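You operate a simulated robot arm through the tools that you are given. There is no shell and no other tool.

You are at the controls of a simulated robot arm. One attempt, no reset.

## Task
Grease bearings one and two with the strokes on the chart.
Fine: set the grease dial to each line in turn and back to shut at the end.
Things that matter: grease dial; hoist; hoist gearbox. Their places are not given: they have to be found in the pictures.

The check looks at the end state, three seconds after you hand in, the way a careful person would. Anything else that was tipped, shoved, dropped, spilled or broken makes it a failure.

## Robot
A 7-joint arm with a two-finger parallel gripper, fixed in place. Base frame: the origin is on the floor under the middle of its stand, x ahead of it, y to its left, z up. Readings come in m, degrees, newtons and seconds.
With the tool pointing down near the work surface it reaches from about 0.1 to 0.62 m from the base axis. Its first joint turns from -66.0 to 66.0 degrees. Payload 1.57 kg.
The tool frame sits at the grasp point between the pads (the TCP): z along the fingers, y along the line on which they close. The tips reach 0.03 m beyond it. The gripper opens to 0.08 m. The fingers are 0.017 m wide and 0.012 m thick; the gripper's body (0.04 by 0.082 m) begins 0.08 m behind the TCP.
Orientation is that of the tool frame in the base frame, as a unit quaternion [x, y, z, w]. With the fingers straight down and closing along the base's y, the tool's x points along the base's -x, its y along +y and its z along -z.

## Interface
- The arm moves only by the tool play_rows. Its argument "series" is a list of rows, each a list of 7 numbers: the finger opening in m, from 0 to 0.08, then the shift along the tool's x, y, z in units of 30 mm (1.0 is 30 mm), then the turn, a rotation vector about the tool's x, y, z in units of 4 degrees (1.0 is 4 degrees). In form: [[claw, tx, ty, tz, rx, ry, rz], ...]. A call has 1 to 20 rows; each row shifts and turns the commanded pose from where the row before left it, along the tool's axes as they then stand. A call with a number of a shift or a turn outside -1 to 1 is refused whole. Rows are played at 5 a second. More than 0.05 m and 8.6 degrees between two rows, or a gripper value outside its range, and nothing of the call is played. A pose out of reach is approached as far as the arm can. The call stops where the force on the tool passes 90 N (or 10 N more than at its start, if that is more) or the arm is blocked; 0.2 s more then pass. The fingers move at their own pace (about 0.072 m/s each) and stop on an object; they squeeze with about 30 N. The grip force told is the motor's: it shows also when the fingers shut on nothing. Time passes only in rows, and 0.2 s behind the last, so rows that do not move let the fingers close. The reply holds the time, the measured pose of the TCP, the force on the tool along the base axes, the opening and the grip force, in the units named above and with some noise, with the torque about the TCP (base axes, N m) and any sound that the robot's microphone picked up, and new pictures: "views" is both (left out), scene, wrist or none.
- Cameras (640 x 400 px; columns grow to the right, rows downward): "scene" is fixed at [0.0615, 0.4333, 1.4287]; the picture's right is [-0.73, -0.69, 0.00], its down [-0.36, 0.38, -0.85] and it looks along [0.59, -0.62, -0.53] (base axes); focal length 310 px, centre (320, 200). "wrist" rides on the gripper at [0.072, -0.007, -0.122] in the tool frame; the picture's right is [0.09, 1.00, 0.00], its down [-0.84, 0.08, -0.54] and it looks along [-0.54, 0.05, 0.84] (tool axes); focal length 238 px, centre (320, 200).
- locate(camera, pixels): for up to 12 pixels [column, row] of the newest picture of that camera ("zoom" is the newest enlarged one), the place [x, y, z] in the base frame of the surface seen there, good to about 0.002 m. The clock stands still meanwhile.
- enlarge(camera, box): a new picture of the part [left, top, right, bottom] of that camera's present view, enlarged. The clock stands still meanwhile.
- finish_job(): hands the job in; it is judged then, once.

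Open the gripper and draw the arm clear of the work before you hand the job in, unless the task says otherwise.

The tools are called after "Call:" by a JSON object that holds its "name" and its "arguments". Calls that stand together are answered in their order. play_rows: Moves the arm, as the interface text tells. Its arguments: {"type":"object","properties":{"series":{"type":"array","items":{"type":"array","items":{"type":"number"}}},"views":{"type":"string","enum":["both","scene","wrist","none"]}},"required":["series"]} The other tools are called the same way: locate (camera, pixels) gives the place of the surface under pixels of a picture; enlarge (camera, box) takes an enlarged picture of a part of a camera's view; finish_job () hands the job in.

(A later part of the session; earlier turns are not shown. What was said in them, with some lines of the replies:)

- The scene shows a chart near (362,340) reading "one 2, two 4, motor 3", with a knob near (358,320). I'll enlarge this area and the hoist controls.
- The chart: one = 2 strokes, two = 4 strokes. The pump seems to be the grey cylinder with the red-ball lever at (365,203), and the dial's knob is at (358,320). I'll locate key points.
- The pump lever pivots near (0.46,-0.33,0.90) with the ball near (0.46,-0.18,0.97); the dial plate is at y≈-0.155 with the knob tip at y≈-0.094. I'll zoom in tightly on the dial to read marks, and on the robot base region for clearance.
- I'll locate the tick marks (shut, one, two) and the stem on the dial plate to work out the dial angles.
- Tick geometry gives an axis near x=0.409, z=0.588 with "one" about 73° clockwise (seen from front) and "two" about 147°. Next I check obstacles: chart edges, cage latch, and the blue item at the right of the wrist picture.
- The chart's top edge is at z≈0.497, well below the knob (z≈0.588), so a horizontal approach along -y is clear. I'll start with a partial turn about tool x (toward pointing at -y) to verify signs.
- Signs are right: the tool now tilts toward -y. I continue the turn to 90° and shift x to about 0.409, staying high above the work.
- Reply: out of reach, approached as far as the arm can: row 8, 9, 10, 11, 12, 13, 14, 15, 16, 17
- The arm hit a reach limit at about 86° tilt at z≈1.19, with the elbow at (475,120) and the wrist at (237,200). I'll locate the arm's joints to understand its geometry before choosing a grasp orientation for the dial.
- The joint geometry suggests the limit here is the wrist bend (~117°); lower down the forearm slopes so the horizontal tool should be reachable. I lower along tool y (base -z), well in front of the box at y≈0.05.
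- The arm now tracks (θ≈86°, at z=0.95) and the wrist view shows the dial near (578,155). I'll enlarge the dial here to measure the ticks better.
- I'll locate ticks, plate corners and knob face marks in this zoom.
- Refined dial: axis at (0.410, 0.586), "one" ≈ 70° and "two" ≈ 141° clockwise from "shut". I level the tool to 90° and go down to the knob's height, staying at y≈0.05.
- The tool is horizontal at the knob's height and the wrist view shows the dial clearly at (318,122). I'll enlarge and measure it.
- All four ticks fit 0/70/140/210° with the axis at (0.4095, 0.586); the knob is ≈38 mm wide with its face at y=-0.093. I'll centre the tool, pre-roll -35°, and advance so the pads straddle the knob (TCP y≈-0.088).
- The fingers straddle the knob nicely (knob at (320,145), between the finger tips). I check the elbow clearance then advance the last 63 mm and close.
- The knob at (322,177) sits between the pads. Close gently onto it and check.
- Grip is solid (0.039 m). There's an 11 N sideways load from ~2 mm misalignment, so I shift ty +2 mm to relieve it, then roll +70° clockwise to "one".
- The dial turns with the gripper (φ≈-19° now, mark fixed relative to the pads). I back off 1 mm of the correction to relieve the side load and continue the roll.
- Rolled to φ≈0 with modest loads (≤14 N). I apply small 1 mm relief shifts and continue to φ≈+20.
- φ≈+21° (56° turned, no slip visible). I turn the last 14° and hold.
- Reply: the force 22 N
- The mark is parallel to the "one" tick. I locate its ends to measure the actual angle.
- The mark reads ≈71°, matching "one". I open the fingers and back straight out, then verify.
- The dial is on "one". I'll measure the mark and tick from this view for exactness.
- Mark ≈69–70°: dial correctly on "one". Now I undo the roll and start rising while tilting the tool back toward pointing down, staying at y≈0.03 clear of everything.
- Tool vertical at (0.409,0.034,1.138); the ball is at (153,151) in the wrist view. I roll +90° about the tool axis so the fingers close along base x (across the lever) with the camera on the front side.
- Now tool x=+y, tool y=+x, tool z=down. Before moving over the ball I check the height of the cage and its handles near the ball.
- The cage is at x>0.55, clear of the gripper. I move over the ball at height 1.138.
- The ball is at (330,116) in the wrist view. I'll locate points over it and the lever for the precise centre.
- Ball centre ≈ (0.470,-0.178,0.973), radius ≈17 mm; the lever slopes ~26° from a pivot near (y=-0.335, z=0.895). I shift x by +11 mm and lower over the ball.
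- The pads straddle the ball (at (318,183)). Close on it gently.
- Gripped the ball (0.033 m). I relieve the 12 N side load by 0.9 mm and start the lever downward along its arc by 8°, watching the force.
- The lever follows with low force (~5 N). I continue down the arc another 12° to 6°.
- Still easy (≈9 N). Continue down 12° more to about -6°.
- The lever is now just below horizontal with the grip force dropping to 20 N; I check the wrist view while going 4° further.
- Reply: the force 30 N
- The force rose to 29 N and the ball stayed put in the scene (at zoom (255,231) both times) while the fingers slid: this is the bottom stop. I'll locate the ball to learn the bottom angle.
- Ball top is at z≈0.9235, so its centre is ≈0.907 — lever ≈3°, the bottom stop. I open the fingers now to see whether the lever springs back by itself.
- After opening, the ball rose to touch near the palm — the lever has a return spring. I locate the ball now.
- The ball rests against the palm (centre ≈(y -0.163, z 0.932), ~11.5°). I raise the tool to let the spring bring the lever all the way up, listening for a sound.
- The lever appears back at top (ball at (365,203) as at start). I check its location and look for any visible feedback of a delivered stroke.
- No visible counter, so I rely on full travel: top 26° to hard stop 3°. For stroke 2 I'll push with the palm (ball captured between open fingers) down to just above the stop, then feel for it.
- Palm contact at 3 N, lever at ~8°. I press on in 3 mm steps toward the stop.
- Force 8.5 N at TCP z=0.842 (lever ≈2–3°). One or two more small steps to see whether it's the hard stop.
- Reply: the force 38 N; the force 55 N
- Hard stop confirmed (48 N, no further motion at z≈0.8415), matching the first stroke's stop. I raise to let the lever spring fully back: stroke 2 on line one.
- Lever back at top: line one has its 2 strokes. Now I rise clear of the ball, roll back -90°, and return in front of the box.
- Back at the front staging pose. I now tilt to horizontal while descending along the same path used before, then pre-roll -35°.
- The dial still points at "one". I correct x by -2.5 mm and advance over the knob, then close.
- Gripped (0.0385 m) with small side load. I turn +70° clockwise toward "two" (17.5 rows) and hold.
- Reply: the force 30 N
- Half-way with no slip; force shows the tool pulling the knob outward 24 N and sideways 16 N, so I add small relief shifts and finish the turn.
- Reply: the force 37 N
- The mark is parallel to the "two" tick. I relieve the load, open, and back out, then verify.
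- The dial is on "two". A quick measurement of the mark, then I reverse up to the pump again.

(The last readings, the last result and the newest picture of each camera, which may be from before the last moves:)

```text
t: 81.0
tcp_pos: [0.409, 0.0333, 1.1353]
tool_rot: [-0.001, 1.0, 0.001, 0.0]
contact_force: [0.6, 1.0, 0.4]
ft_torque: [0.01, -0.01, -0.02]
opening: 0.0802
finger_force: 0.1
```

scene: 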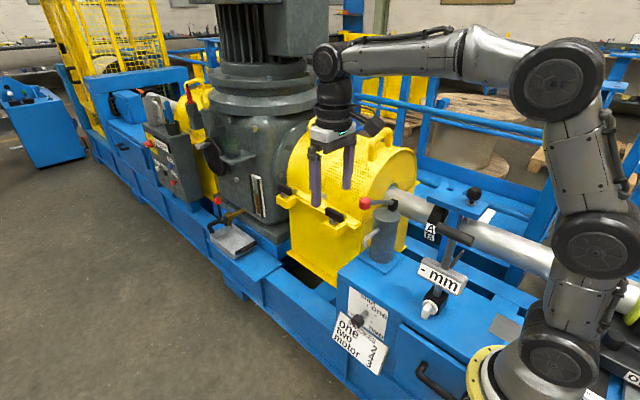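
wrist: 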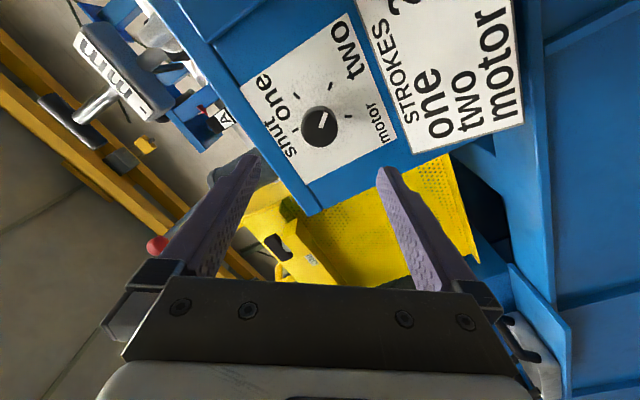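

Mark geometry (mid and outer end vs. centre) gives ≈140–142°: on "two". I go over the ball, roll +90°, and lower to the pre-stroke pose (0.470,-0.166,0.976).

Call:
{"name": "play_rows", "arguments": {"series": [[0.06, -0.254, -0.83, 0, 0, 0, 0], [0.06, -0.254, -0.83, 0, 0, 0, 0], [0.06, -0.254, -0.83, 0, 0, 0, 0], [0.06, -0.254, -0.83, 0, 0, 0, 0], [0.06, -0.254, -0.83, 0, 0, 0, 0], [0.06, -0.254, -0.83, 0, 0, 0, 0], [0.06, -0.254, -0.83, 0, 0, 0, 0], [0.06, -0.254, -0.83, 0, 0, 0, 0], [0.06, 0, 0, 0, 0, 0, 1], [0.06, 0, 0, 0, 0, 0, 1], [0.06, 0, 0, 0, 0, 0, 1], [0.06, 0, 0, 0, 0, 0, 1], [0.06, 0, 0, 0, 0, 0, 1], [0.06, 0, 0, 0, 0, 0, 1], [0.06, 0, 0, 0, 0, 0, 1], [0.06, 0, 0, 0, 0, 0, 1], [0.06, 0, 0, 0, 0, 0, 1], [0.06, 0, 0, 0, 0, 0, 1], [0.06, 0, 0, 0, 0, 0, 1], [0.06, 0, 0, 0, 0, 0, 1]], "views": "none"}}

Call:
{"name": "play_rows", "arguments": {"series": [[0.06, 0, 0, 0, 0, 0, 1], [0.06, 0, 0, 0, 0, 0, 1], [0.06, 0, 0, 0, 0, 0, 1], [0.06, 0, 0, 0, 0, 0, 1], [0.06, 0, 0, 0, 0, 0, 1], [0.06, 0, 0, 0, 0, 0, 1], [0.06, 0, 0, 0, 0, 0, 1], [0.06, 0, 0, 0, 0, 0, 1], [0.06, 0, 0, 0, 0, 0, 1], [0.06, 0, 0, 0, 0, 0, 1], [0.06, 0, 0, 0, 0, 0, 0.5], [0.06, 0, 0, 0, 0, 0, 0]], "views": "both"}}

```text
t: 85.2
tcp_pos: [0.4707, -0.1661, 1.1356]
tool_rot: [0.407, 0.914, 0.001, 0.0]
contact_force: [0.0, -0.3, 0.9]
ft_torque: [-0.01, 0.04, 0.0]
opening: 0.0601
finger_force: 0.0
```

```text
t: 87.8
tcp_pos: [0.4698, -0.1667, 1.1351]
tool_rot: [0.706, 0.708, 0.0, 0.0]
contact_force: [0.1, 0.7, 0.1]
ft_torque: [-0.01, -0.01, 0.0]
opening: 0.0599
finger_force: 0.0
```

scene: 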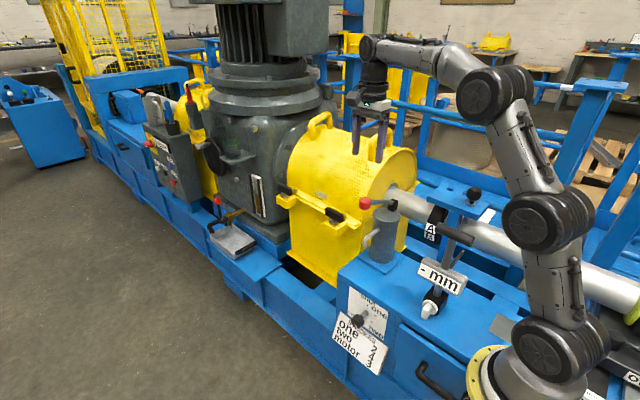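
wrist: 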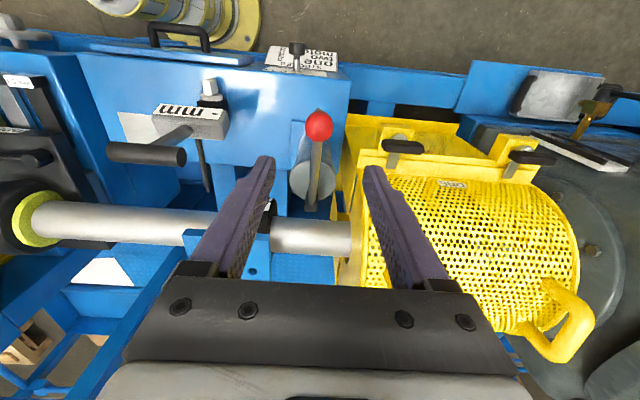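

Well aligned above the ball (319,124). Lower to the pre-stroke pose with the fingers straddling the ball.

Call:
{"name": "play_rows", "arguments": {"series": [[0.06, 0, 0, 0.8, 0, 0, 0], [0.06, 0, 0, 0.8, 0, 0, 0], [0.06, 0, 0, 0.8, 0, 0, 0], [0.06, 0, 0, 0.8, 0, 0, 0], [0.06, 0, 0, 0.8, 0, 0, 0], [0.06, 0, 0, 0.66, 0, 0, 0], [0.06, 0, 0, 0.66, 0, 0, 0], [0.06, 0, 0, 0, 0, 0, 0]], "views": "wrist"}}

```text
t: 89.6
tcp_pos: [0.4703, -0.1668, 0.9766]
tool_rot: [0.707, 0.707, 0.001, 0.0]
contact_force: [-0.4, 0.1, 0.7]
ft_torque: [-0.01, 0.03, -0.01]
opening: 0.0598
finger_force: 0.0
```

wrist: 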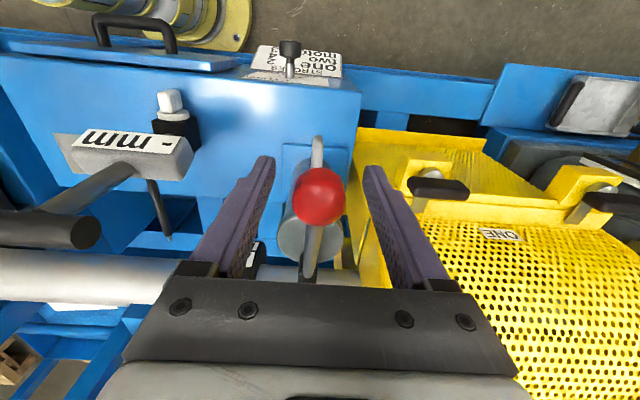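

Same pose as before stroke 2 on line one. Line two, stroke 1: press down with the palm to the stop.

Call:
{"name": "play_rows", "arguments": {"series": [[0.06, 0, 0, 0.5, 0, 0, 0], [0.06, 0, 0, 0.5, 0, 0, 0], [0.06, 0, 0, 0.5, 0, 0, 0], [0.06, 0, 0, 0.5, 0, 0, 0], [0.06, 0, 0, 0.5, 0, 0, 0], [0.06, 0, 0, 0.5, 0, 0, 0], [0.06, 0, 0, 0.5, 0, 0, 0], [0.06, 0, 0, 0.5, 0, 0, 0], [0.06, 0, 0, 0.2, 0, 0, 0], [0.06, 0, 0, 0.15, 0, 0, 0], [0.06, 0, 0, 0.1, 0, 0, 0], [0.06, 0, 0, 0.13, 0, 0, 0], [0.06, 0, 0, 0, 0, 0, 0]], "views": "wrist"}}

```text
t: 92.4
tcp_pos: [0.471, -0.1665, 0.843]
tool_rot: [0.707, 0.707, 0.002, 0.002]
contact_force: [-4.7, 1.5, 21.5]
ft_torque: [0.09, -0.32, 0.03]
opening: 0.06
finger_force: 0.1
```

wrist: 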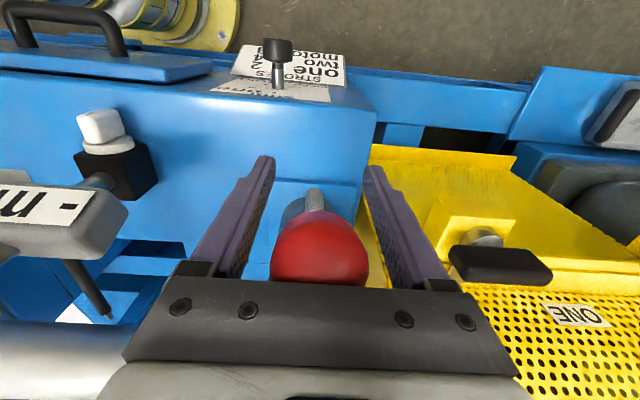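

At the stop (21 N). I press 2 mm more to be certain, then release up fully and let the lever settle.

Call:
{"name": "play_rows", "arguments": {"series": [[0.06, 0, 0, 0.07, 0, 0, 0], [0.06, 0, 0, 0, 0, 0, 0]], "views": "none"}}

Call:
{"name": "play_rows", "arguments": {"series": [[0.06, 0, 0, -0.5, 0, 0, 0], [0.06, 0, 0, -0.5, 0, 0, 0], [0.06, 0, 0, -0.5, 0, 0, 0], [0.06, 0, 0, -0.5, 0, 0, 0], [0.06, 0, 0, -0.5, 0, 0, 0], [0.06, 0, 0, -0.5, 0, 0, 0], [0.06, 0, 0, -0.5, 0, 0, 0], [0.06, 0, 0, -0.5, 0, 0, 0], [0.06, 0, 0, -0.65, 0, 0, 0], [0.06, 0, 0, 0, 0, 0, 0], [0.06, 0, 0, 0, 0, 0, 0], [0.06, 0, 0, 0, 0, 0, 0]], "views": "wrist"}}

Call:
{"name": "locate", "arguments": {"camera": "wrist", "pixels": [[320, 185], [320, 205]]}}

```text
t: 93.0
tcp_pos: [0.4709, -0.1654, 0.8411]
tool_rot: [0.707, 0.707, 0.004, 0.004]
contact_force: [-13.0, 7.3, 40.1]
ft_torque: [-0.24, -0.92, 0.08]
opening: 0.0598
finger_force: 0.1
```

```text
t: 95.6
tcp_pos: [0.4708, -0.1657, 0.9773]
tool_rot: [0.706, 0.708, 0.001, 0.0]
contact_force: [0.2, 0.6, -0.2]
ft_torque: [-0.04, 0.0, 0.02]
opening: 0.0598
finger_force: 0.1
```

wrist: 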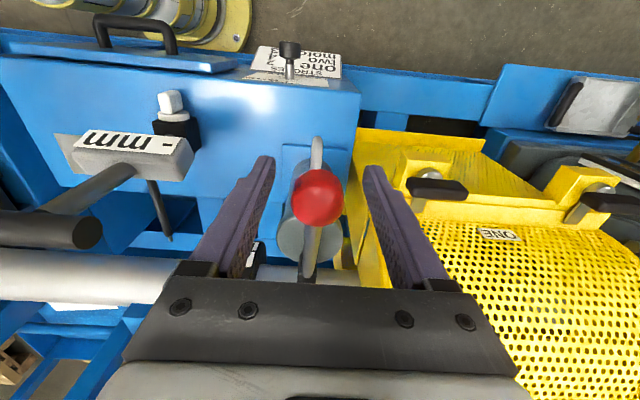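

```text
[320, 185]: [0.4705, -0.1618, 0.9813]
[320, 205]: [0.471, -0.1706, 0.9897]
```

Stop felt at 40 N and the lever is back at top (ball top 0.990): line two stroke 1 done. Now stroke 2 down to the stop.

Call:
{"name": "play_rows", "arguments": {"series": [[0.06, 0, 0, 0.5, 0, 0, 0], [0.06, 0, 0, 0.5, 0, 0, 0], [0.06, 0, 0, 0.5, 0, 0, 0], [0.06, 0, 0, 0.5, 0, 0, 0], [0.06, 0, 0, 0.5, 0, 0, 0], [0.06, 0, 0, 0.5, 0, 0, 0], [0.06, 0, 0, 0.5, 0, 0, 0], [0.06, 0, 0, 0.5, 0, 0, 0], [0.06, 0, 0, 0.2, 0, 0, 0], [0.06, 0, 0, 0.15, 0, 0, 0], [0.06, 0, 0, 0.15, 0, 0, 0], [0.06, 0, 0, 0.15, 0, 0, 0], [0.06, 0, 0, 0, 0, 0, 0]], "views": "none"}}

```text
t: 98.4
tcp_pos: [0.4715, -0.1667, 0.8404]
tool_rot: [0.707, 0.707, 0.001, 0.004]
contact_force: [-23.2, 2.7, 42.9]
ft_torque: [0.13, -1.79, 0.25]
opening: 0.0602
finger_force: 0.1
```

Stop reached at 43 N. Raise fully and check the lever's return.

Call:
{"name": "play_rows", "arguments": {"series": [[0.06, 0, 0, -0.5, 0, 0, 0], [0.06, 0, 0, -0.5, 0, 0, 0], [0.06, 0, 0, -0.5, 0, 0, 0], [0.06, 0, 0, -0.5, 0, 0, 0], [0.06, 0, 0, -0.5, 0, 0, 0], [0.06, 0, 0, -0.5, 0, 0, 0], [0.06, 0, 0, -0.5, 0, 0, 0], [0.06, 0, 0, -0.5, 0, 0, 0], [0.06, 0, 0, -0.65, 0, 0, 0], [0.06, 0, 0, 0, 0, 0, 0], [0.06, 0, 0, 0, 0, 0, 0], [0.06, 0, 0, 0, 0, 0, 0]], "views": "wrist"}}

Call:
{"name": "locate", "arguments": {"camera": "wrist", "pixels": [[320, 185], [320, 205]]}}

```text
t: 101.0
tcp_pos: [0.4698, -0.1658, 0.9756]
tool_rot: [0.707, 0.707, 0.0, 0.0]
contact_force: [-0.2, -1.3, 0.4]
ft_torque: [-0.01, 0.01, 0.02]
opening: 0.0599
finger_force: 0.0
```

wrist: 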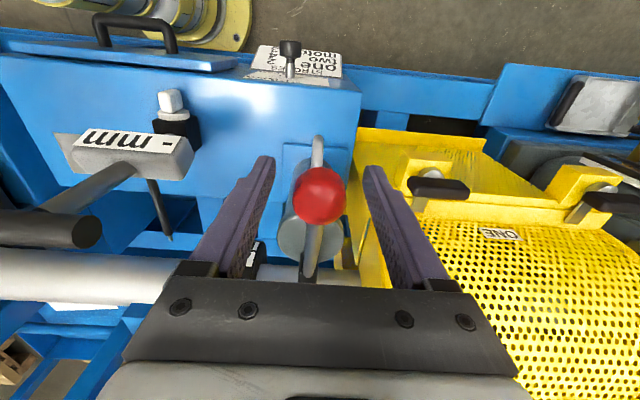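

```text
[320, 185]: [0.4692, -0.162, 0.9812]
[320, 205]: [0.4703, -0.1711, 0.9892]
```

Lever back at top: line two stroke 2 done. Stroke 3 down to the stop.

Call:
{"name": "play_rows", "arguments": {"series": [[0.06, 0, 0, 0.5, 0, 0, 0], [0.06, 0, 0, 0.5, 0, 0, 0], [0.06, 0, 0, 0.5, 0, 0, 0], [0.06, 0, 0, 0.5, 0, 0, 0], [0.06, 0, 0, 0.5, 0, 0, 0], [0.06, 0, 0, 0.5, 0, 0, 0], [0.06, 0, 0, 0.5, 0, 0, 0], [0.06, 0, 0, 0.5, 0, 0, 0], [0.06, 0, 0, 0.2, 0, 0, 0], [0.06, 0, 0, 0.15, 0, 0, 0], [0.06, 0, 0, 0.15, 0, 0, 0], [0.06, 0, 0, 0.15, 0, 0, 0], [0.06, 0, 0, 0, 0, 0, 0]], "views": "none"}}

```text
t: 103.8
tcp_pos: [0.4709, -0.1662, 0.8416]
tool_rot: [0.708, 0.707, 0.002, 0.005]
contact_force: [-19.5, 9.2, 40.6]
ft_torque: [-0.33, -1.51, 0.13]
opening: 0.0601
finger_force: 0.1
```

Stop reached at 41 N. Raise fully and check the return.

Call:
{"name": "play_rows", "arguments": {"series": [[0.06, 0, 0, -0.5, 0, 0, 0], [0.06, 0, 0, -0.5, 0, 0, 0], [0.06, 0, 0, -0.5, 0, 0, 0], [0.06, 0, 0, -0.5, 0, 0, 0], [0.06, 0, 0, -0.5, 0, 0, 0], [0.06, 0, 0, -0.5, 0, 0, 0], [0.06, 0, 0, -0.5, 0, 0, 0], [0.06, 0, 0, -0.5, 0, 0, 0], [0.06, 0, 0, -0.65, 0, 0, 0], [0.06, 0, 0, 0, 0, 0, 0], [0.06, 0, 0, 0, 0, 0, 0], [0.06, 0, 0, 0, 0, 0, 0]], "views": "wrist"}}

Call:
{"name": "locate", "arguments": {"camera": "wrist", "pixels": [[320, 185], [320, 205]]}}

```text
t: 106.4
tcp_pos: [0.4711, -0.167, 0.9753]
tool_rot: [0.707, 0.707, 0.0, 0.0]
contact_force: [0.2, -0.2, -1.1]
ft_torque: [0.01, 0.01, 0.03]
opening: 0.06
finger_force: 0.1
```

wrist: 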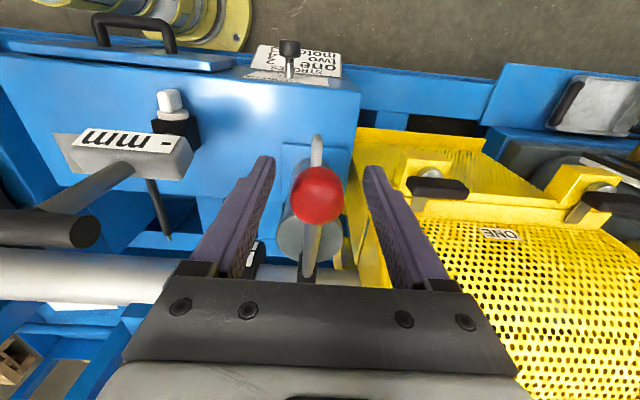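

```text
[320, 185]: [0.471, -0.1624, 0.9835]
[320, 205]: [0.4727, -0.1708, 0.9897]
```

Lever at top again: stroke 3 on line two done. Stroke 4 (the last) down to the stop.

Call:
{"name": "play_rows", "arguments": {"series": [[0.06, 0, 0, 0.5, 0, 0, 0], [0.06, 0, 0, 0.5, 0, 0, 0], [0.06, 0, 0, 0.5, 0, 0, 0], [0.06, 0, 0, 0.5, 0, 0, 0], [0.06, 0, 0, 0.5, 0, 0, 0], [0.06, 0, 0, 0.5, 0, 0, 0], [0.06, 0, 0, 0.5, 0, 0, 0], [0.06, 0, 0, 0.5, 0, 0, 0], [0.06, 0, 0, 0.2, 0, 0, 0], [0.06, 0, 0, 0.15, 0, 0, 0], [0.06, 0, 0, 0.15, 0, 0, 0], [0.06, 0, 0, 0.15, 0, 0, 0], [0.06, 0, 0, 0, 0, 0, 0]], "views": "none"}}

```text
t: 109.2
tcp_pos: [0.4722, -0.166, 0.8419]
tool_rot: [0.707, 0.707, 0.002, 0.004]
contact_force: [-20.2, 9.7, 43.2]
ft_torque: [-0.44, -1.47, 0.16]
opening: 0.0599
finger_force: 0.1
```

Stop reached at 43 N. Raise fully and check the return.

Call:
{"name": "play_rows", "arguments": {"series": [[0.06, 0, 0, -0.5, 0, 0, 0], [0.06, 0, 0, -0.5, 0, 0, 0], [0.06, 0, 0, -0.5, 0, 0, 0], [0.06, 0, 0, -0.5, 0, 0, 0], [0.06, 0, 0, -0.5, 0, 0, 0], [0.06, 0, 0, -0.5, 0, 0, 0], [0.06, 0, 0, -0.5, 0, 0, 0], [0.06, 0, 0, -0.5, 0, 0, 0], [0.06, 0, 0, -0.65, 0, 0, 0], [0.06, 0, 0, 0, 0, 0, 0], [0.06, 0, 0, 0, 0, 0, 0], [0.06, 0, 0, 0, 0, 0, 0]], "views": "both"}}

Call:
{"name": "locate", "arguments": {"camera": "wrist", "pixels": [[320, 185], [320, 205]]}}

```text
t: 111.8
tcp_pos: [0.4705, -0.1655, 0.9765]
tool_rot: [0.707, 0.707, 0.0, 0.0]
contact_force: [0.9, -1.1, -0.4]
ft_torque: [0.0, -0.02, 0.0]
opening: 0.0599
finger_force: 0.1
```

scene: 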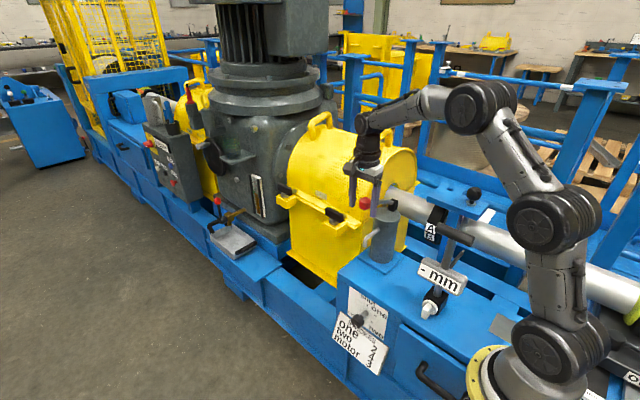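
wrist: 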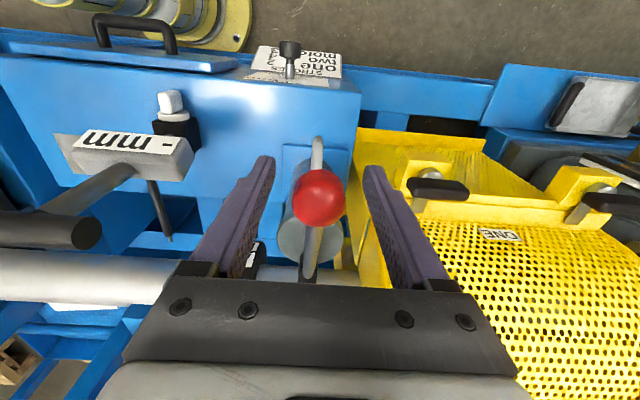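

```text
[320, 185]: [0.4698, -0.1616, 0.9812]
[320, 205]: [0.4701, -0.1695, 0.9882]
```

All 4 strokes on line two done. Now back to the dial: rise clear, roll back, return to the front staging pose, and descend as before.

Call:
{"name": "play_rows", "arguments": {"series": [[0.06, 0, 0, -0.9, 0, 0, 0], [0.06, 0, 0, -0.9, 0, 0, 0], [0.06, 0, 0, -0.9, 0, 0, 0], [0.06, 0, 0, -0.9, 0, 0, 0], [0.06, 0, 0, -0.11, 0, 0, -1], [0.06, 0, 0, -0.11, 0, 0, -1], [0.06, 0, 0, -0.11, 0, 0, -1], [0.06, 0, 0, -0.11, 0, 0, -1], [0.06, 0, 0, -0.11, 0, 0, -1], [0.06, 0, 0, -0.11, 0, 0, -1], [0.06, 0, 0, -0.11, 0, 0, -1], [0.06, 0, 0, -0.11, 0, 0, -1], [0.06, 0, 0, -0.11, 0, 0, -1], [0.06, 0, 0, -0.11, 0, 0, -1], [0.06, 0, 0, -0.11, 0, 0, -1], [0.06, 0, 0, -0.11, 0, 0, -1], [0.06, 0, 0, -0.11, 0, 0, -1], [0.06, 0, 0, -0.11, 0, 0, -1], [0.06, 0, 0, -0.11, 0, 0, -1], [0.06, 0, 0, -0.11, 0, 0, -1]], "views": "none"}}

Call:
{"name": "play_rows", "arguments": {"series": [[0.08, 0, 0, 0, 0, 0, -1], [0.08, 0, 0, 0, 0, 0, -1], [0.08, 0, 0, 0, 0, 0, -1], [0.08, 0, 0, 0, 0, 0, -1], [0.08, 0, 0, 0, 0, 0, -1], [0.08, 0, 0, 0, 0, 0, -1], [0.08, 0, 0, 0, 0, 0, -0.5], [0.08, 0.25, 0.83, 0, 0, 0, 0], [0.08, 0.25, 0.83, 0, 0, 0, 0], [0.08, 0.25, 0.83, 0, 0, 0, 0], [0.08, 0.25, 0.83, 0, 0, 0, 0], [0.08, 0.25, 0.83, 0, 0, 0, 0], [0.08, 0.25, 0.83, 0, 0, 0, 0], [0.08, 0.25, 0.83, 0, 0, 0, 0], [0.08, 0.25, 0.83, 0, 0, 0, 0]], "views": "scene"}}

```text
t: 116.0
tcp_pos: [0.4689, -0.1657, 1.1369]
tool_rot: [0.225, 0.974, 0.0, 0.0]
contact_force: [0.4, -0.7, 0.4]
ft_torque: [-0.01, 0.0, -0.02]
opening: 0.0602
finger_force: 0.1
```

```text
t: 119.2
tcp_pos: [0.4095, 0.035, 1.1369]
tool_rot: [0.0, 1.0, 0.0, -0.001]
contact_force: [0.5, 0.4, -0.1]
ft_torque: [0.0, 0.01, 0.01]
opening: 0.0799
finger_force: 0.1
```

scene: 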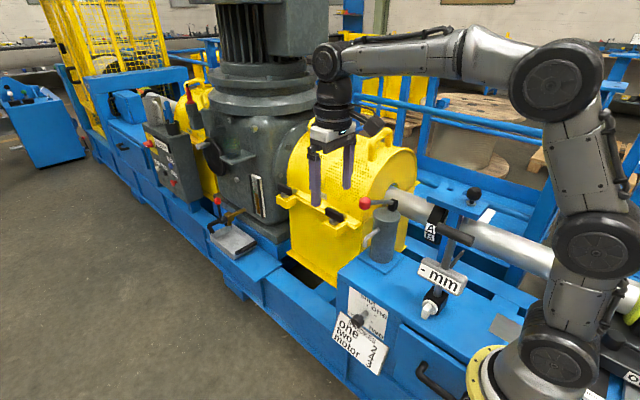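

At the staging pose (0.4095,0.035,1.137). Descend with the tilt, then pre-roll +35° this time, since the dial must turn counter-clockwise.

Call:
{"name": "play_rows", "arguments": {"series": [[0.08, 0, 0, 0.8, 0.5, 0, 0], [0.08, 0, 0.028, 0.8, 1, 0, 0], [0.08, 0, 0.084, 0.796, 1, 0, 0], [0.08, 0, 0.139, 0.788, 1, 0, 0], [0.08, 0, 0.194, 0.776, 1, 0, 0], [0.08, 0, 0.247, 0.761, 1, 0, 0], [0.08, 0, 0.3, 0.742, 1, 0, 0], [0.08, 0, 0.351, 0.719, 1, 0, 0], [0.08, 0, 0.4, 0.693, 1, 0, 0], [0.08, 0, 0.447, 0.663, 1, 0, 0], [0.08, 0, 0.493, 0.63, 1, 0, 0], [0.08, 0, 0.535, 0.595, 1, 0, 0], [0.08, 0, 0.575, 0.556, 1, 0, 0], [0.08, 0, 0.613, 0.514, 1, 0, 0], [0.08, 0, 0.647, 0.47, 1, 0, 0], [0.08, 0, 0.678, 0.424, 1, 0, 0], [0.08, 0, 0.706, 0.376, 1, 0, 0], [0.08, 0, 0.731, 0.325, 1, 0, 0], [0.08, 0, 0.752, 0.274, 1, 0, 0], [0.08, 0, 0.769, 0.221, 1, 0, 0]], "views": "none"}}

Call:
{"name": "play_rows", "arguments": {"series": [[0.08, 0, 0.783, 0.166, 1, 0, 0], [0.08, 0, 0.792, 0.111, 1, 0, 0], [0.08, 0, 0.798, 0.056, 1, 0, 0], [0.08, 0, 0, 0, 0, 0, 1], [0.08, 0, 0, 0, 0, 0, 1], [0.08, 0, 0, 0, 0, 0, 1], [0.08, 0, 0, 0, 0, 0, 1], [0.08, 0, 0, 0, 0, 0, 1], [0.08, 0, 0, 0, 0, 0, 1], [0.08, 0, 0, 0, 0, 0, 1], [0.08, 0, 0, 0, 0, 0, 1], [0.08, 0, 0, 0, 0, 0, 0.75], [0.08, 0, 0, 0, 0, 0, 0]], "views": "both"}}

```text
t: 123.4
tcp_pos: [0.4106, 0.0331, 0.6556]
tool_rot: [0.001, 0.777, -0.629, 0.001]
contact_force: [0.2, -0.1, 0.0]
ft_torque: [0.0, -0.03, 0.0]
opening: 0.0803
finger_force: 0.1
```

```text
t: 126.2
tcp_pos: [0.4122, 0.0329, 0.5848]
tool_rot: [-0.214, -0.674, 0.675, -0.213]
contact_force: [0.8, 0.4, -0.7]
ft_torque: [-0.02, 0.01, -0.02]
opening: 0.0799
finger_force: 0.0
```

scene: 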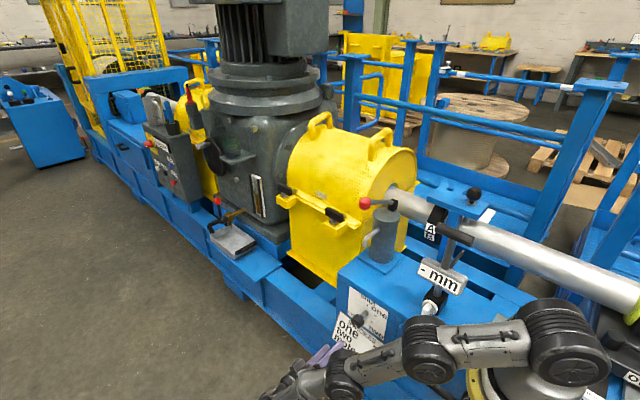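
wrist: 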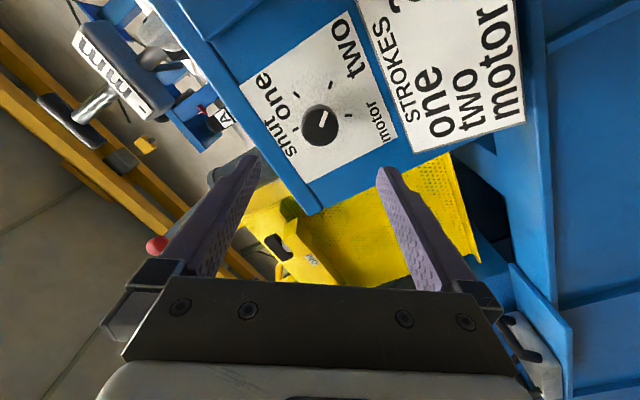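

Dial still on "two". Advance onto the knob with a 2.7 mm correction and close.

Call:
{"name": "play_rows", "arguments": {"series": [[0.08, 0.064, -0.065, 0, 0, 0, 0], [0.08, 0, 0, 0.803, 0, 0, 0], [0.08, 0, 0, 0.803, 0, 0, 0], [0.08, 0, 0, 0.803, 0, 0, 0], [0.08, 0, 0, 0.803, 0, 0, 0], [0.08, 0, 0, 0.803, 0, 0, 0], [0.08, 0, 0, 0, 0, 0, 0], [0.02, 0, 0, 0, 0, 0, 0], [0.02, 0, 0, 0, 0, 0, 0], [0.02, 0, 0, 0, 0, 0, 0], [0.02, 0, 0, 0, 0, 0, 0]], "views": "wrist"}}

```text
t: 128.6
tcp_pos: [0.4096, -0.0877, 0.5843]
tool_rot: [0.212, 0.676, -0.673, 0.213]
contact_force: [10.3, -7.1, -11.6]
ft_torque: [-0.03, 0.05, -0.02]
opening: 0.0385
finger_force: 44.1
```

wrist: 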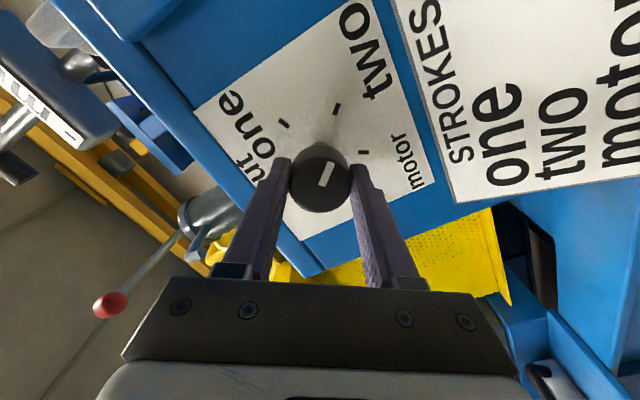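

Gripped. Small relief shift, then turn counter-clockwise 35° first.

Call:
{"name": "play_rows", "arguments": {"series": [[0.02, 0, 0.04, 0.02, 0, 0, -1], [0.02, 0, 0, 0, 0, 0, -1], [0.02, 0, 0, 0, 0, 0, -1], [0.02, 0, 0, 0, 0, 0, -1], [0.02, 0, 0, 0, 0, 0, -1], [0.02, 0, 0, 0, 0, 0, -1], [0.02, 0, 0, 0, 0, 0, -1], [0.02, 0, 0, 0, 0, 0, -1], [0.02, 0, 0, 0, 0, 0, -0.75]], "views": "wrist"}}

```text
t: 130.6
tcp_pos: [0.4078, -0.0867, 0.5842]
tool_rot: [-0.001, 0.707, -0.707, 0.001]
contact_force: [2.6, 13.4, -4.8]
ft_torque: [0.13, -0.01, -0.49]
opening: 0.0385
finger_force: 44.3
```

wrist: 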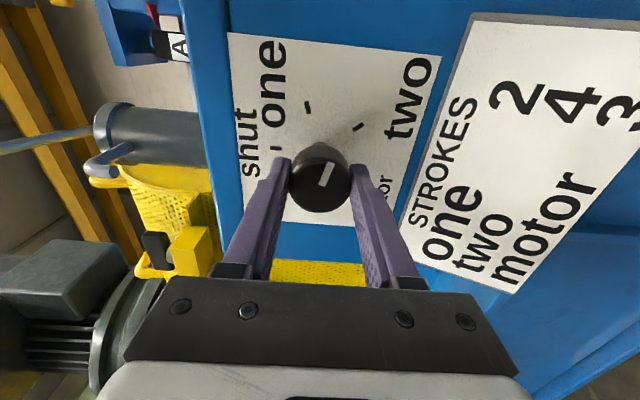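

Turning well with low loads. Continue another 35° (to φ≈-35°, the dial at about "one").

Call:
{"name": "play_rows", "arguments": {"series": [[0.02, 0, 0, -0.03, 0, 0, -1], [0.02, 0, 0, 0, 0, 0, -1], [0.02, 0, 0, 0, 0, 0, -1], [0.02, 0, 0, 0, 0, 0, -1], [0.02, 0, 0, 0, 0, 0, -1], [0.02, 0, 0, 0, 0, 0, -1], [0.02, 0, 0, 0, 0, 0, -1], [0.02, 0, 0, 0, 0, 0, -1], [0.02, 0, 0, 0, 0, 0, -0.75], [0.02, 0, 0, 0, 0, 0, 0]], "views": "wrist"}}

```text
t: 132.8
tcp_pos: [0.4089, -0.0884, 0.5849]
tool_rot: [0.213, -0.674, 0.674, 0.213]
contact_force: [14.9, -16.0, 10.3]
ft_torque: [-0.39, 0.02, -0.79]
opening: 0.0388
finger_force: 44.1
```

wrist: 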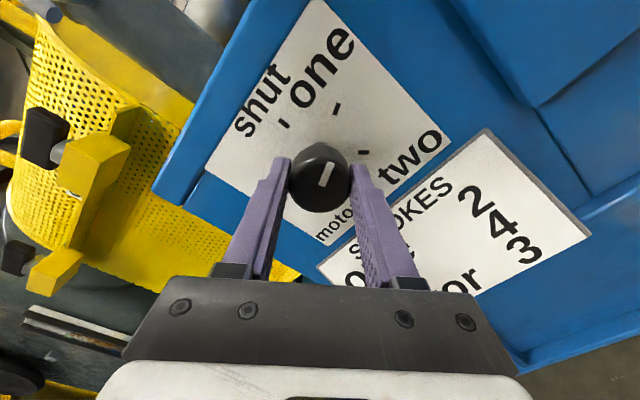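

Dial at about "one". I open, and roll back +70° around the knob with the fingers open (radius stays clear of the chart).

Call:
{"name": "play_rows", "arguments": {"series": [[0.08, 0, 0, 0, 0, 0, 0], [0.08, 0, 0, 0, 0, 0, 0], [0.08, 0, 0, 0, 0, 0, 0], [0.08, 0, 0, -0.05, 0, 0, 0]], "views": "wrist"}}

Call:
{"name": "play_rows", "arguments": {"series": [[0.08, 0, 0, 0, 0, 0, 1], [0.08, 0, 0, 0, 0, 0, 1], [0.08, 0, 0, 0, 0, 0, 1], [0.08, 0, 0, 0, 0, 0, 1], [0.08, 0, 0, 0, 0, 0, 1], [0.08, 0, 0, 0, 0, 0, 1], [0.08, 0, 0, 0, 0, 0, 1], [0.08, 0, 0, 0, 0, 0, 1], [0.08, 0, 0, 0, 0, 0, 1], [0.08, 0, 0, 0, 0, 0, 1], [0.08, 0, 0, 0, 0, 0, 1], [0.08, 0, 0, 0, 0, 0, 1], [0.08, 0, 0, 0, 0, 0, 1], [0.08, 0, 0, 0, 0, 0, 1], [0.08, 0, 0, 0, 0, 0, 1], [0.08, 0, 0, 0, 0, 0, 1], [0.08, 0, 0, 0, 0, 0, 1], [0.08, 0, 0, 0, 0, 0, 0.5], [0.08, 0, 0, 0, 0, 0, 0]], "views": "wrist"}}

```text
t: 133.8
tcp_pos: [0.409, -0.0867, 0.5849]
tool_rot: [0.213, -0.674, 0.675, 0.212]
contact_force: [0.0, 0.5, -0.6]
ft_torque: [0.0, 0.03, -0.01]
opening: 0.0798
finger_force: 0.1
```

wrist: 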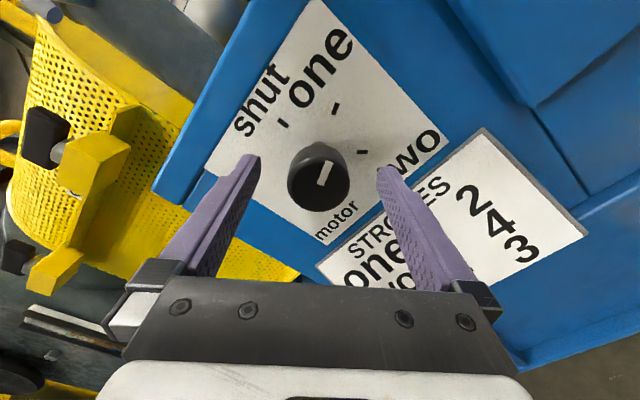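

```text
t: 137.8
tcp_pos: [0.4094, -0.0849, 0.5849]
tool_rot: [-0.213, -0.674, 0.674, -0.213]
contact_force: [0.0, 0.1, -1.5]
ft_torque: [0.0, -0.05, 0.02]
opening: 0.08
finger_force: 0.1
```

wrist: 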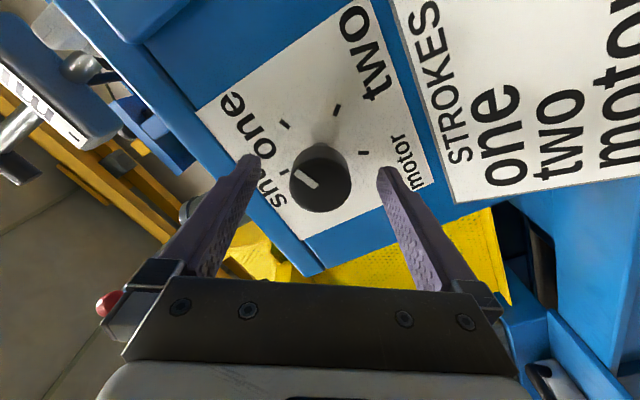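

The mark points at "one". I measure the current mark angle accurately before the final turn.

Call:
{"name": "enlarge", "arguments": {"camera": "wrist", "box": [260, 80, 380, 220]}}

```text
2.86 times, centred on (320, 150) of wrist
```

zoom: 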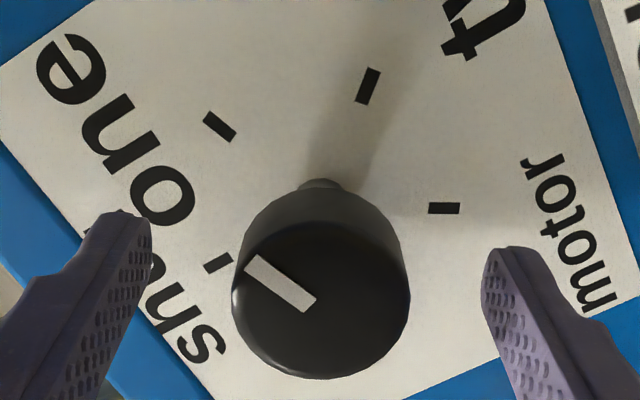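

Call:
{"name": "locate", "arguments": {"camera": "zoom", "pixels": [[254, 263], [310, 305], [282, 284], [320, 300], [235, 300], [405, 290], [325, 378], [218, 126], [219, 263]]}}

```text
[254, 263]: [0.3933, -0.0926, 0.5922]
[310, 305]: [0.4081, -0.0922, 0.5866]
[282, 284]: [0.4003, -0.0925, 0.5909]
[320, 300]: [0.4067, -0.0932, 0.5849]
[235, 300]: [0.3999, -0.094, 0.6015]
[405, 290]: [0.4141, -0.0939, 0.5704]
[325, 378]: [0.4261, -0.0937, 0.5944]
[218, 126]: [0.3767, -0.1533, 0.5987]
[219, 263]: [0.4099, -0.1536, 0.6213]
```

Mark ≈69°, so a -70° turn will land on "shut". Close and turn.

Call:
{"name": "play_rows", "arguments": {"series": [[0.08, 0, 0, 0.08, 0, 0, 0], [0.02, 0, 0, 0, 0, 0, 0], [0.02, 0, 0, 0, 0, 0, 0], [0.02, 0, 0, 0, 0, 0, 0], [0.02, 0, 0, 0, 0, 0, 0], [0.02, 0, 0, 0, 0, 0, -1], [0.02, 0, 0, 0, 0, 0, -1], [0.02, 0, 0, 0, 0, 0, -1], [0.02, 0, 0, 0, 0, 0, -1], [0.02, 0, 0, 0, 0, 0, -1], [0.02, 0, 0, 0, 0, 0, -1], [0.02, 0, 0, 0, 0, 0, -1], [0.02, 0, 0, 0, 0, 0, -1], [0.02, 0, 0, 0, 0, 0, -0.75]], "views": "wrist"}}

```text
t: 140.8
tcp_pos: [0.4074, -0.0867, 0.5857]
tool_rot: [0.0, -0.706, 0.708, 0.0]
contact_force: [-10.5, 10.0, 14.2]
ft_torque: [0.19, -0.01, 0.15]
opening: 0.0392
finger_force: 45.1
```

wrist: 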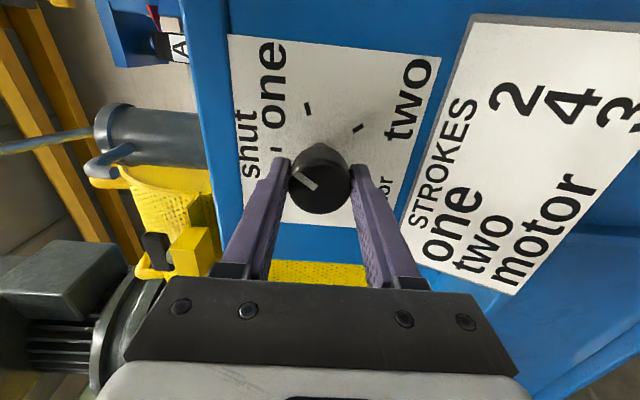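

Half-way back to "shut" with modest loads. Finish the last 35°.

Call:
{"name": "play_rows", "arguments": {"series": [[0.02, 0, -0.02, -0.02, 0, 0, -1], [0.02, 0, 0, 0, 0, 0, -1], [0.02, 0, 0, 0, 0, 0, -1], [0.02, 0, 0, 0, 0, 0, -1], [0.02, 0, 0, 0, 0, 0, -1], [0.02, 0, 0, 0, 0, 0, -1], [0.02, 0, 0, 0, 0, 0, -1], [0.02, 0, 0, 0, 0, 0, -1], [0.02, 0, 0, 0, 0, 0, -0.75], [0.02, 0, 0, 0, 0, 0, 0]], "views": "wrist"}}

Call:
{"name": "enlarge", "arguments": {"camera": "wrist", "box": [220, 60, 420, 220]}}

```text
t: 143.0
tcp_pos: [0.4083, -0.088, 0.5864]
tool_rot: [0.213, -0.673, 0.675, 0.213]
contact_force: [-4.7, -11.2, 14.7]
ft_torque: [0.2, 0.0, -0.74]
opening: 0.0396
finger_force: 44.3
```

wrist: 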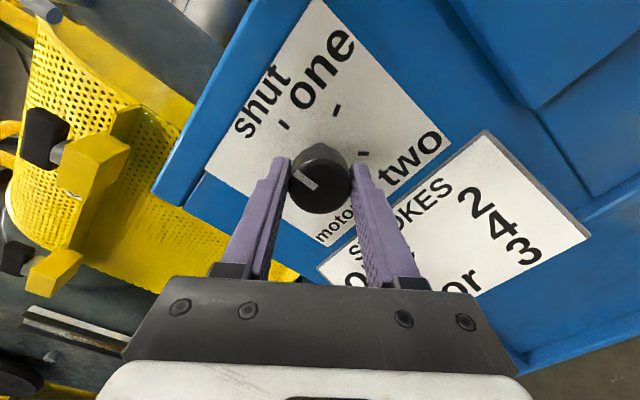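

```text
2.50 times, centred on (320, 140) of wrist
```

zoom: 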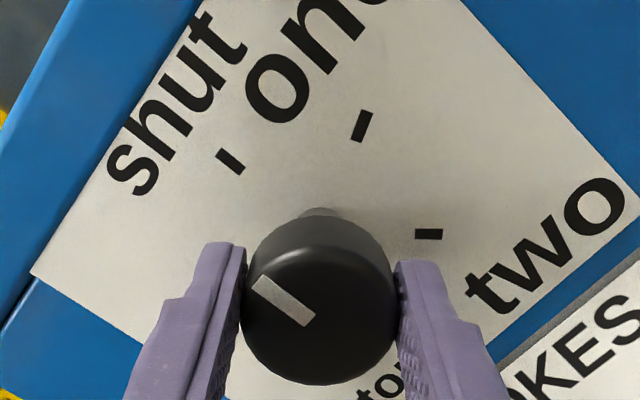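

The mark looks a bit short of the "shut" tick direction. I measure.

Call:
{"name": "locate", "arguments": {"camera": "zoom", "pixels": [[260, 286], [308, 318], [284, 302], [231, 162], [318, 310]]}}

```text
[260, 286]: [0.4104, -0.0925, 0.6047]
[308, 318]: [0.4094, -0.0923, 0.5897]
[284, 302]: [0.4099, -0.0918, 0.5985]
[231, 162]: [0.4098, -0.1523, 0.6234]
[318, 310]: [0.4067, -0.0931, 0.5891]
```

The mark is vertical again, matching the original "shut" reading. Release and back out, then verify.

Call:
{"name": "play_rows", "arguments": {"series": [[0.08, 0, 0, 0, 0, 0, 0], [0.08, 0, 0, 0, 0, 0, 0], [0.08, 0, 0, 0, 0, 0, 0], [0.08, 0, 0, -0.8, 0, 0, 0], [0.08, 0, 0, -0.8, 0, 0, 0], [0.08, 0, 0, -0.8, 0, 0, 0], [0.08, 0, 0, -0.8, 0, 0, 0], [0.08, 0, 0, -0.8, 0, 0, 0], [0.08, 0, 0, 0, 0, 0, 1], [0.08, 0, 0, 0, 0, 0, 1], [0.08, 0, 0, 0, 0, 0, 1], [0.08, 0, 0, 0, 0, 0, 1], [0.08, 0, 0, 0, 0, 0, 1], [0.08, 0, 0, 0, 0, 0, 1], [0.08, 0, 0, 0, 0, 0, 1], [0.08, 0, 0, 0, 0, 0, 1], [0.08, 0, 0, 0, 0, 0, 0.75], [0.08, 0, 0, 0, 0, 0, 0]], "views": "both"}}

Call:
{"name": "enlarge", "arguments": {"camera": "wrist", "box": [260, 80, 400, 170]}}

```text
t: 146.8
tcp_pos: [0.4081, 0.0335, 0.5854]
tool_rot: [0.0, 0.707, -0.707, 0.0]
contact_force: [-0.2, 0.4, -0.7]
ft_torque: [0.01, -0.03, -0.01]
opening: 0.0796
finger_force: 0.1
```

scene: 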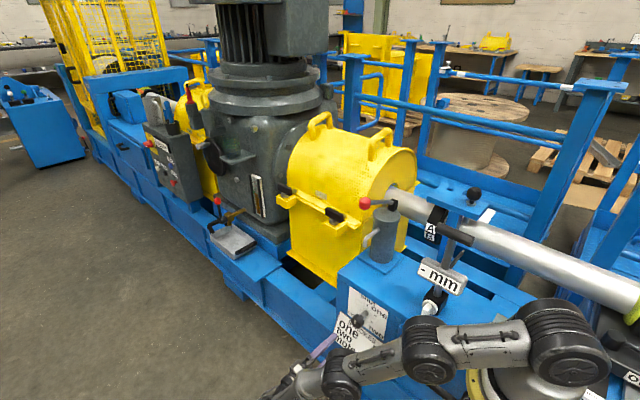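
wrist: 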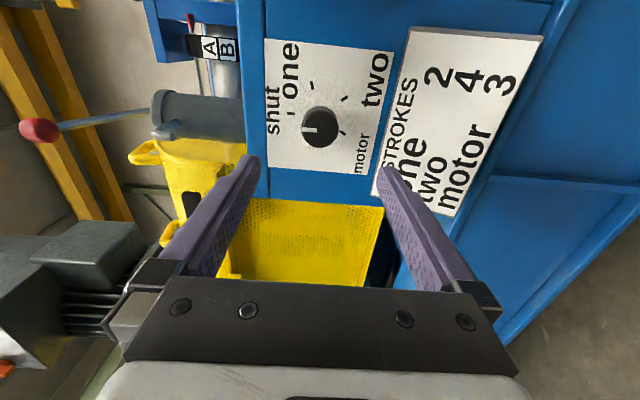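

```text
4.44 times, centred on (330, 125) of wrist
```

zoom: 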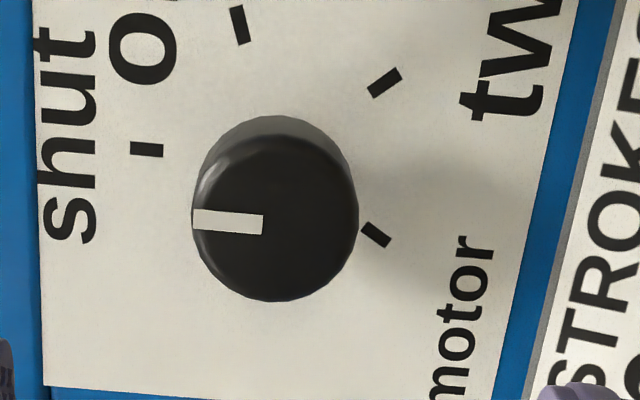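

The dial is back on "shut", same as at the start, and the chart is undisturbed. I draw the arm up and away to the start-like pose before handing in.

Call:
{"name": "play_rows", "arguments": {"series": [[0.08, 0, -0.8, 0, -1, 0, 0], [0.08, 0, -0.798, -0.056, -1, 0, 0], [0.08, 0, -0.792, -0.111, -1, 0, 0], [0.08, 0, -0.783, -0.166, -1, 0, 0], [0.08, 0, -0.769, -0.221, -1, 0, 0], [0.08, 0, -0.752, -0.274, -1, 0, 0], [0.08, 0, -0.731, -0.325, -1, 0, 0], [0.08, 0, -0.706, -0.376, -1, 0, 0], [0.08, 0, -0.678, -0.424, -1, 0, 0], [0.08, 0, -0.647, -0.47, -1, 0, 0], [0.08, 0, -0.613, -0.514, -1, 0, 0], [0.08, 0, -0.575, -0.556, -1, 0, 0], [0.08, 0, -0.535, -0.595, -1, 0, 0], [0.08, 0, -0.493, -0.63, -1, 0, 0], [0.08, 0, -0.447, -0.663, -1, 0, 0], [0.08, 0, -0.4, -0.693, -1, 0, 0], [0.08, 0, -0.351, -0.719, -1, 0, 0], [0.08, 0, -0.3, -0.742, -1, 0, 0], [0.08, 0, -0.247, -0.761, -1, 0, 0], [0.08, 0, -0.194, -0.776, -1, 0, 0]], "views": "none"}}

Call:
{"name": "play_rows", "arguments": {"series": [[0.08, 0.6, -0.139, -0.788, -1, 0, 0], [0.08, 0.6, -0.084, -0.796, -1, 0, 0], [0.08, 0.6, 0.2, -0.8, -0.5, 0, 0], [0.08, 0.6, 0.4, -0.8, 0, 0, 0], [0.08, 0.6, 0.4, -0.8, 0, 0, 0], [0.08, 0, 0, -0.8, 0, 0, 0], [0.08, 0, 0, 0, 0, 0, 0]], "views": "both"}}

Call:
{"name": "enlarge", "arguments": {"camera": "scene", "box": [310, 170, 470, 390]}}

```text
t: 151.0
tcp_pos: [0.4065, 0.0323, 1.0659]
tool_rot: [0.0, 0.996, -0.086, 0.001]
contact_force: [0.6, 0.0, -0.4]
ft_torque: [0.0, 0.0, -0.02]
opening: 0.0801
finger_force: 0.0
```

```text
t: 152.6
tcp_pos: [0.3173, 0.062, 1.208]
tool_rot: [0.0, 1.0, 0.0, 0.0]
contact_force: [-0.5, 0.3, 0.1]
ft_torque: [-0.01, -0.01, 0.03]
opening: 0.0802
finger_force: 0.0
```

scene: 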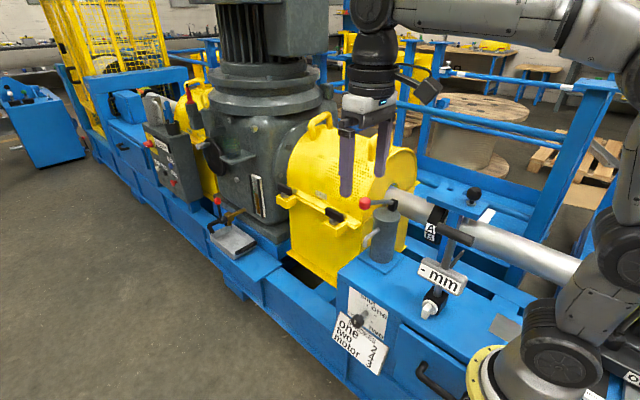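
wrist: 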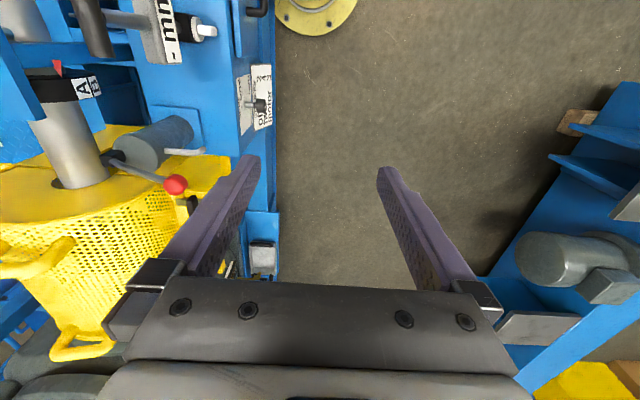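

```text
1.82 times, centred on (390, 280) of scene
```

zoom: 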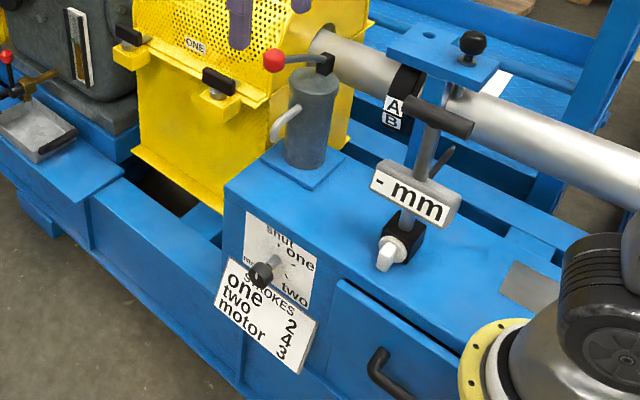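

Line one got 2 full strokes and line two got 4, each to the hard stop. The lever is at rest at the top, the dial is on "shut", the chart is undisturbed and the gripper is open and clear. I hand the job in.

Call:
{"name": "finish_job", "arguments": {}}

```text
The job is handed in.
```

I greased bearings one and two as the chart asks and handed the job in; I haven't seen the check's result.

- **Bearing one:** I set the dial to "one" and gave 2 full strokes of the pump lever.
- **Bearing two:** I set the dial to "two" and gave 4 full strokes.
- **Dial:** it is back on "shut", reading the same as at the start.
- **Surroundings:** the last pictures show the chart in place and the lever at rest at the top. The gripper is open and the arm is clear of the work.

There was no counter or sound to confirm the strokes, so I counted each one by lever travel, from the top down to the hard stop and back. I made the first stroke on bearing one by gripping the lever's ball, which slipped in the fingers at the stop. Its measured position there was within about 2 mm of the stop I felt on the later strokes, so I counted it as full.
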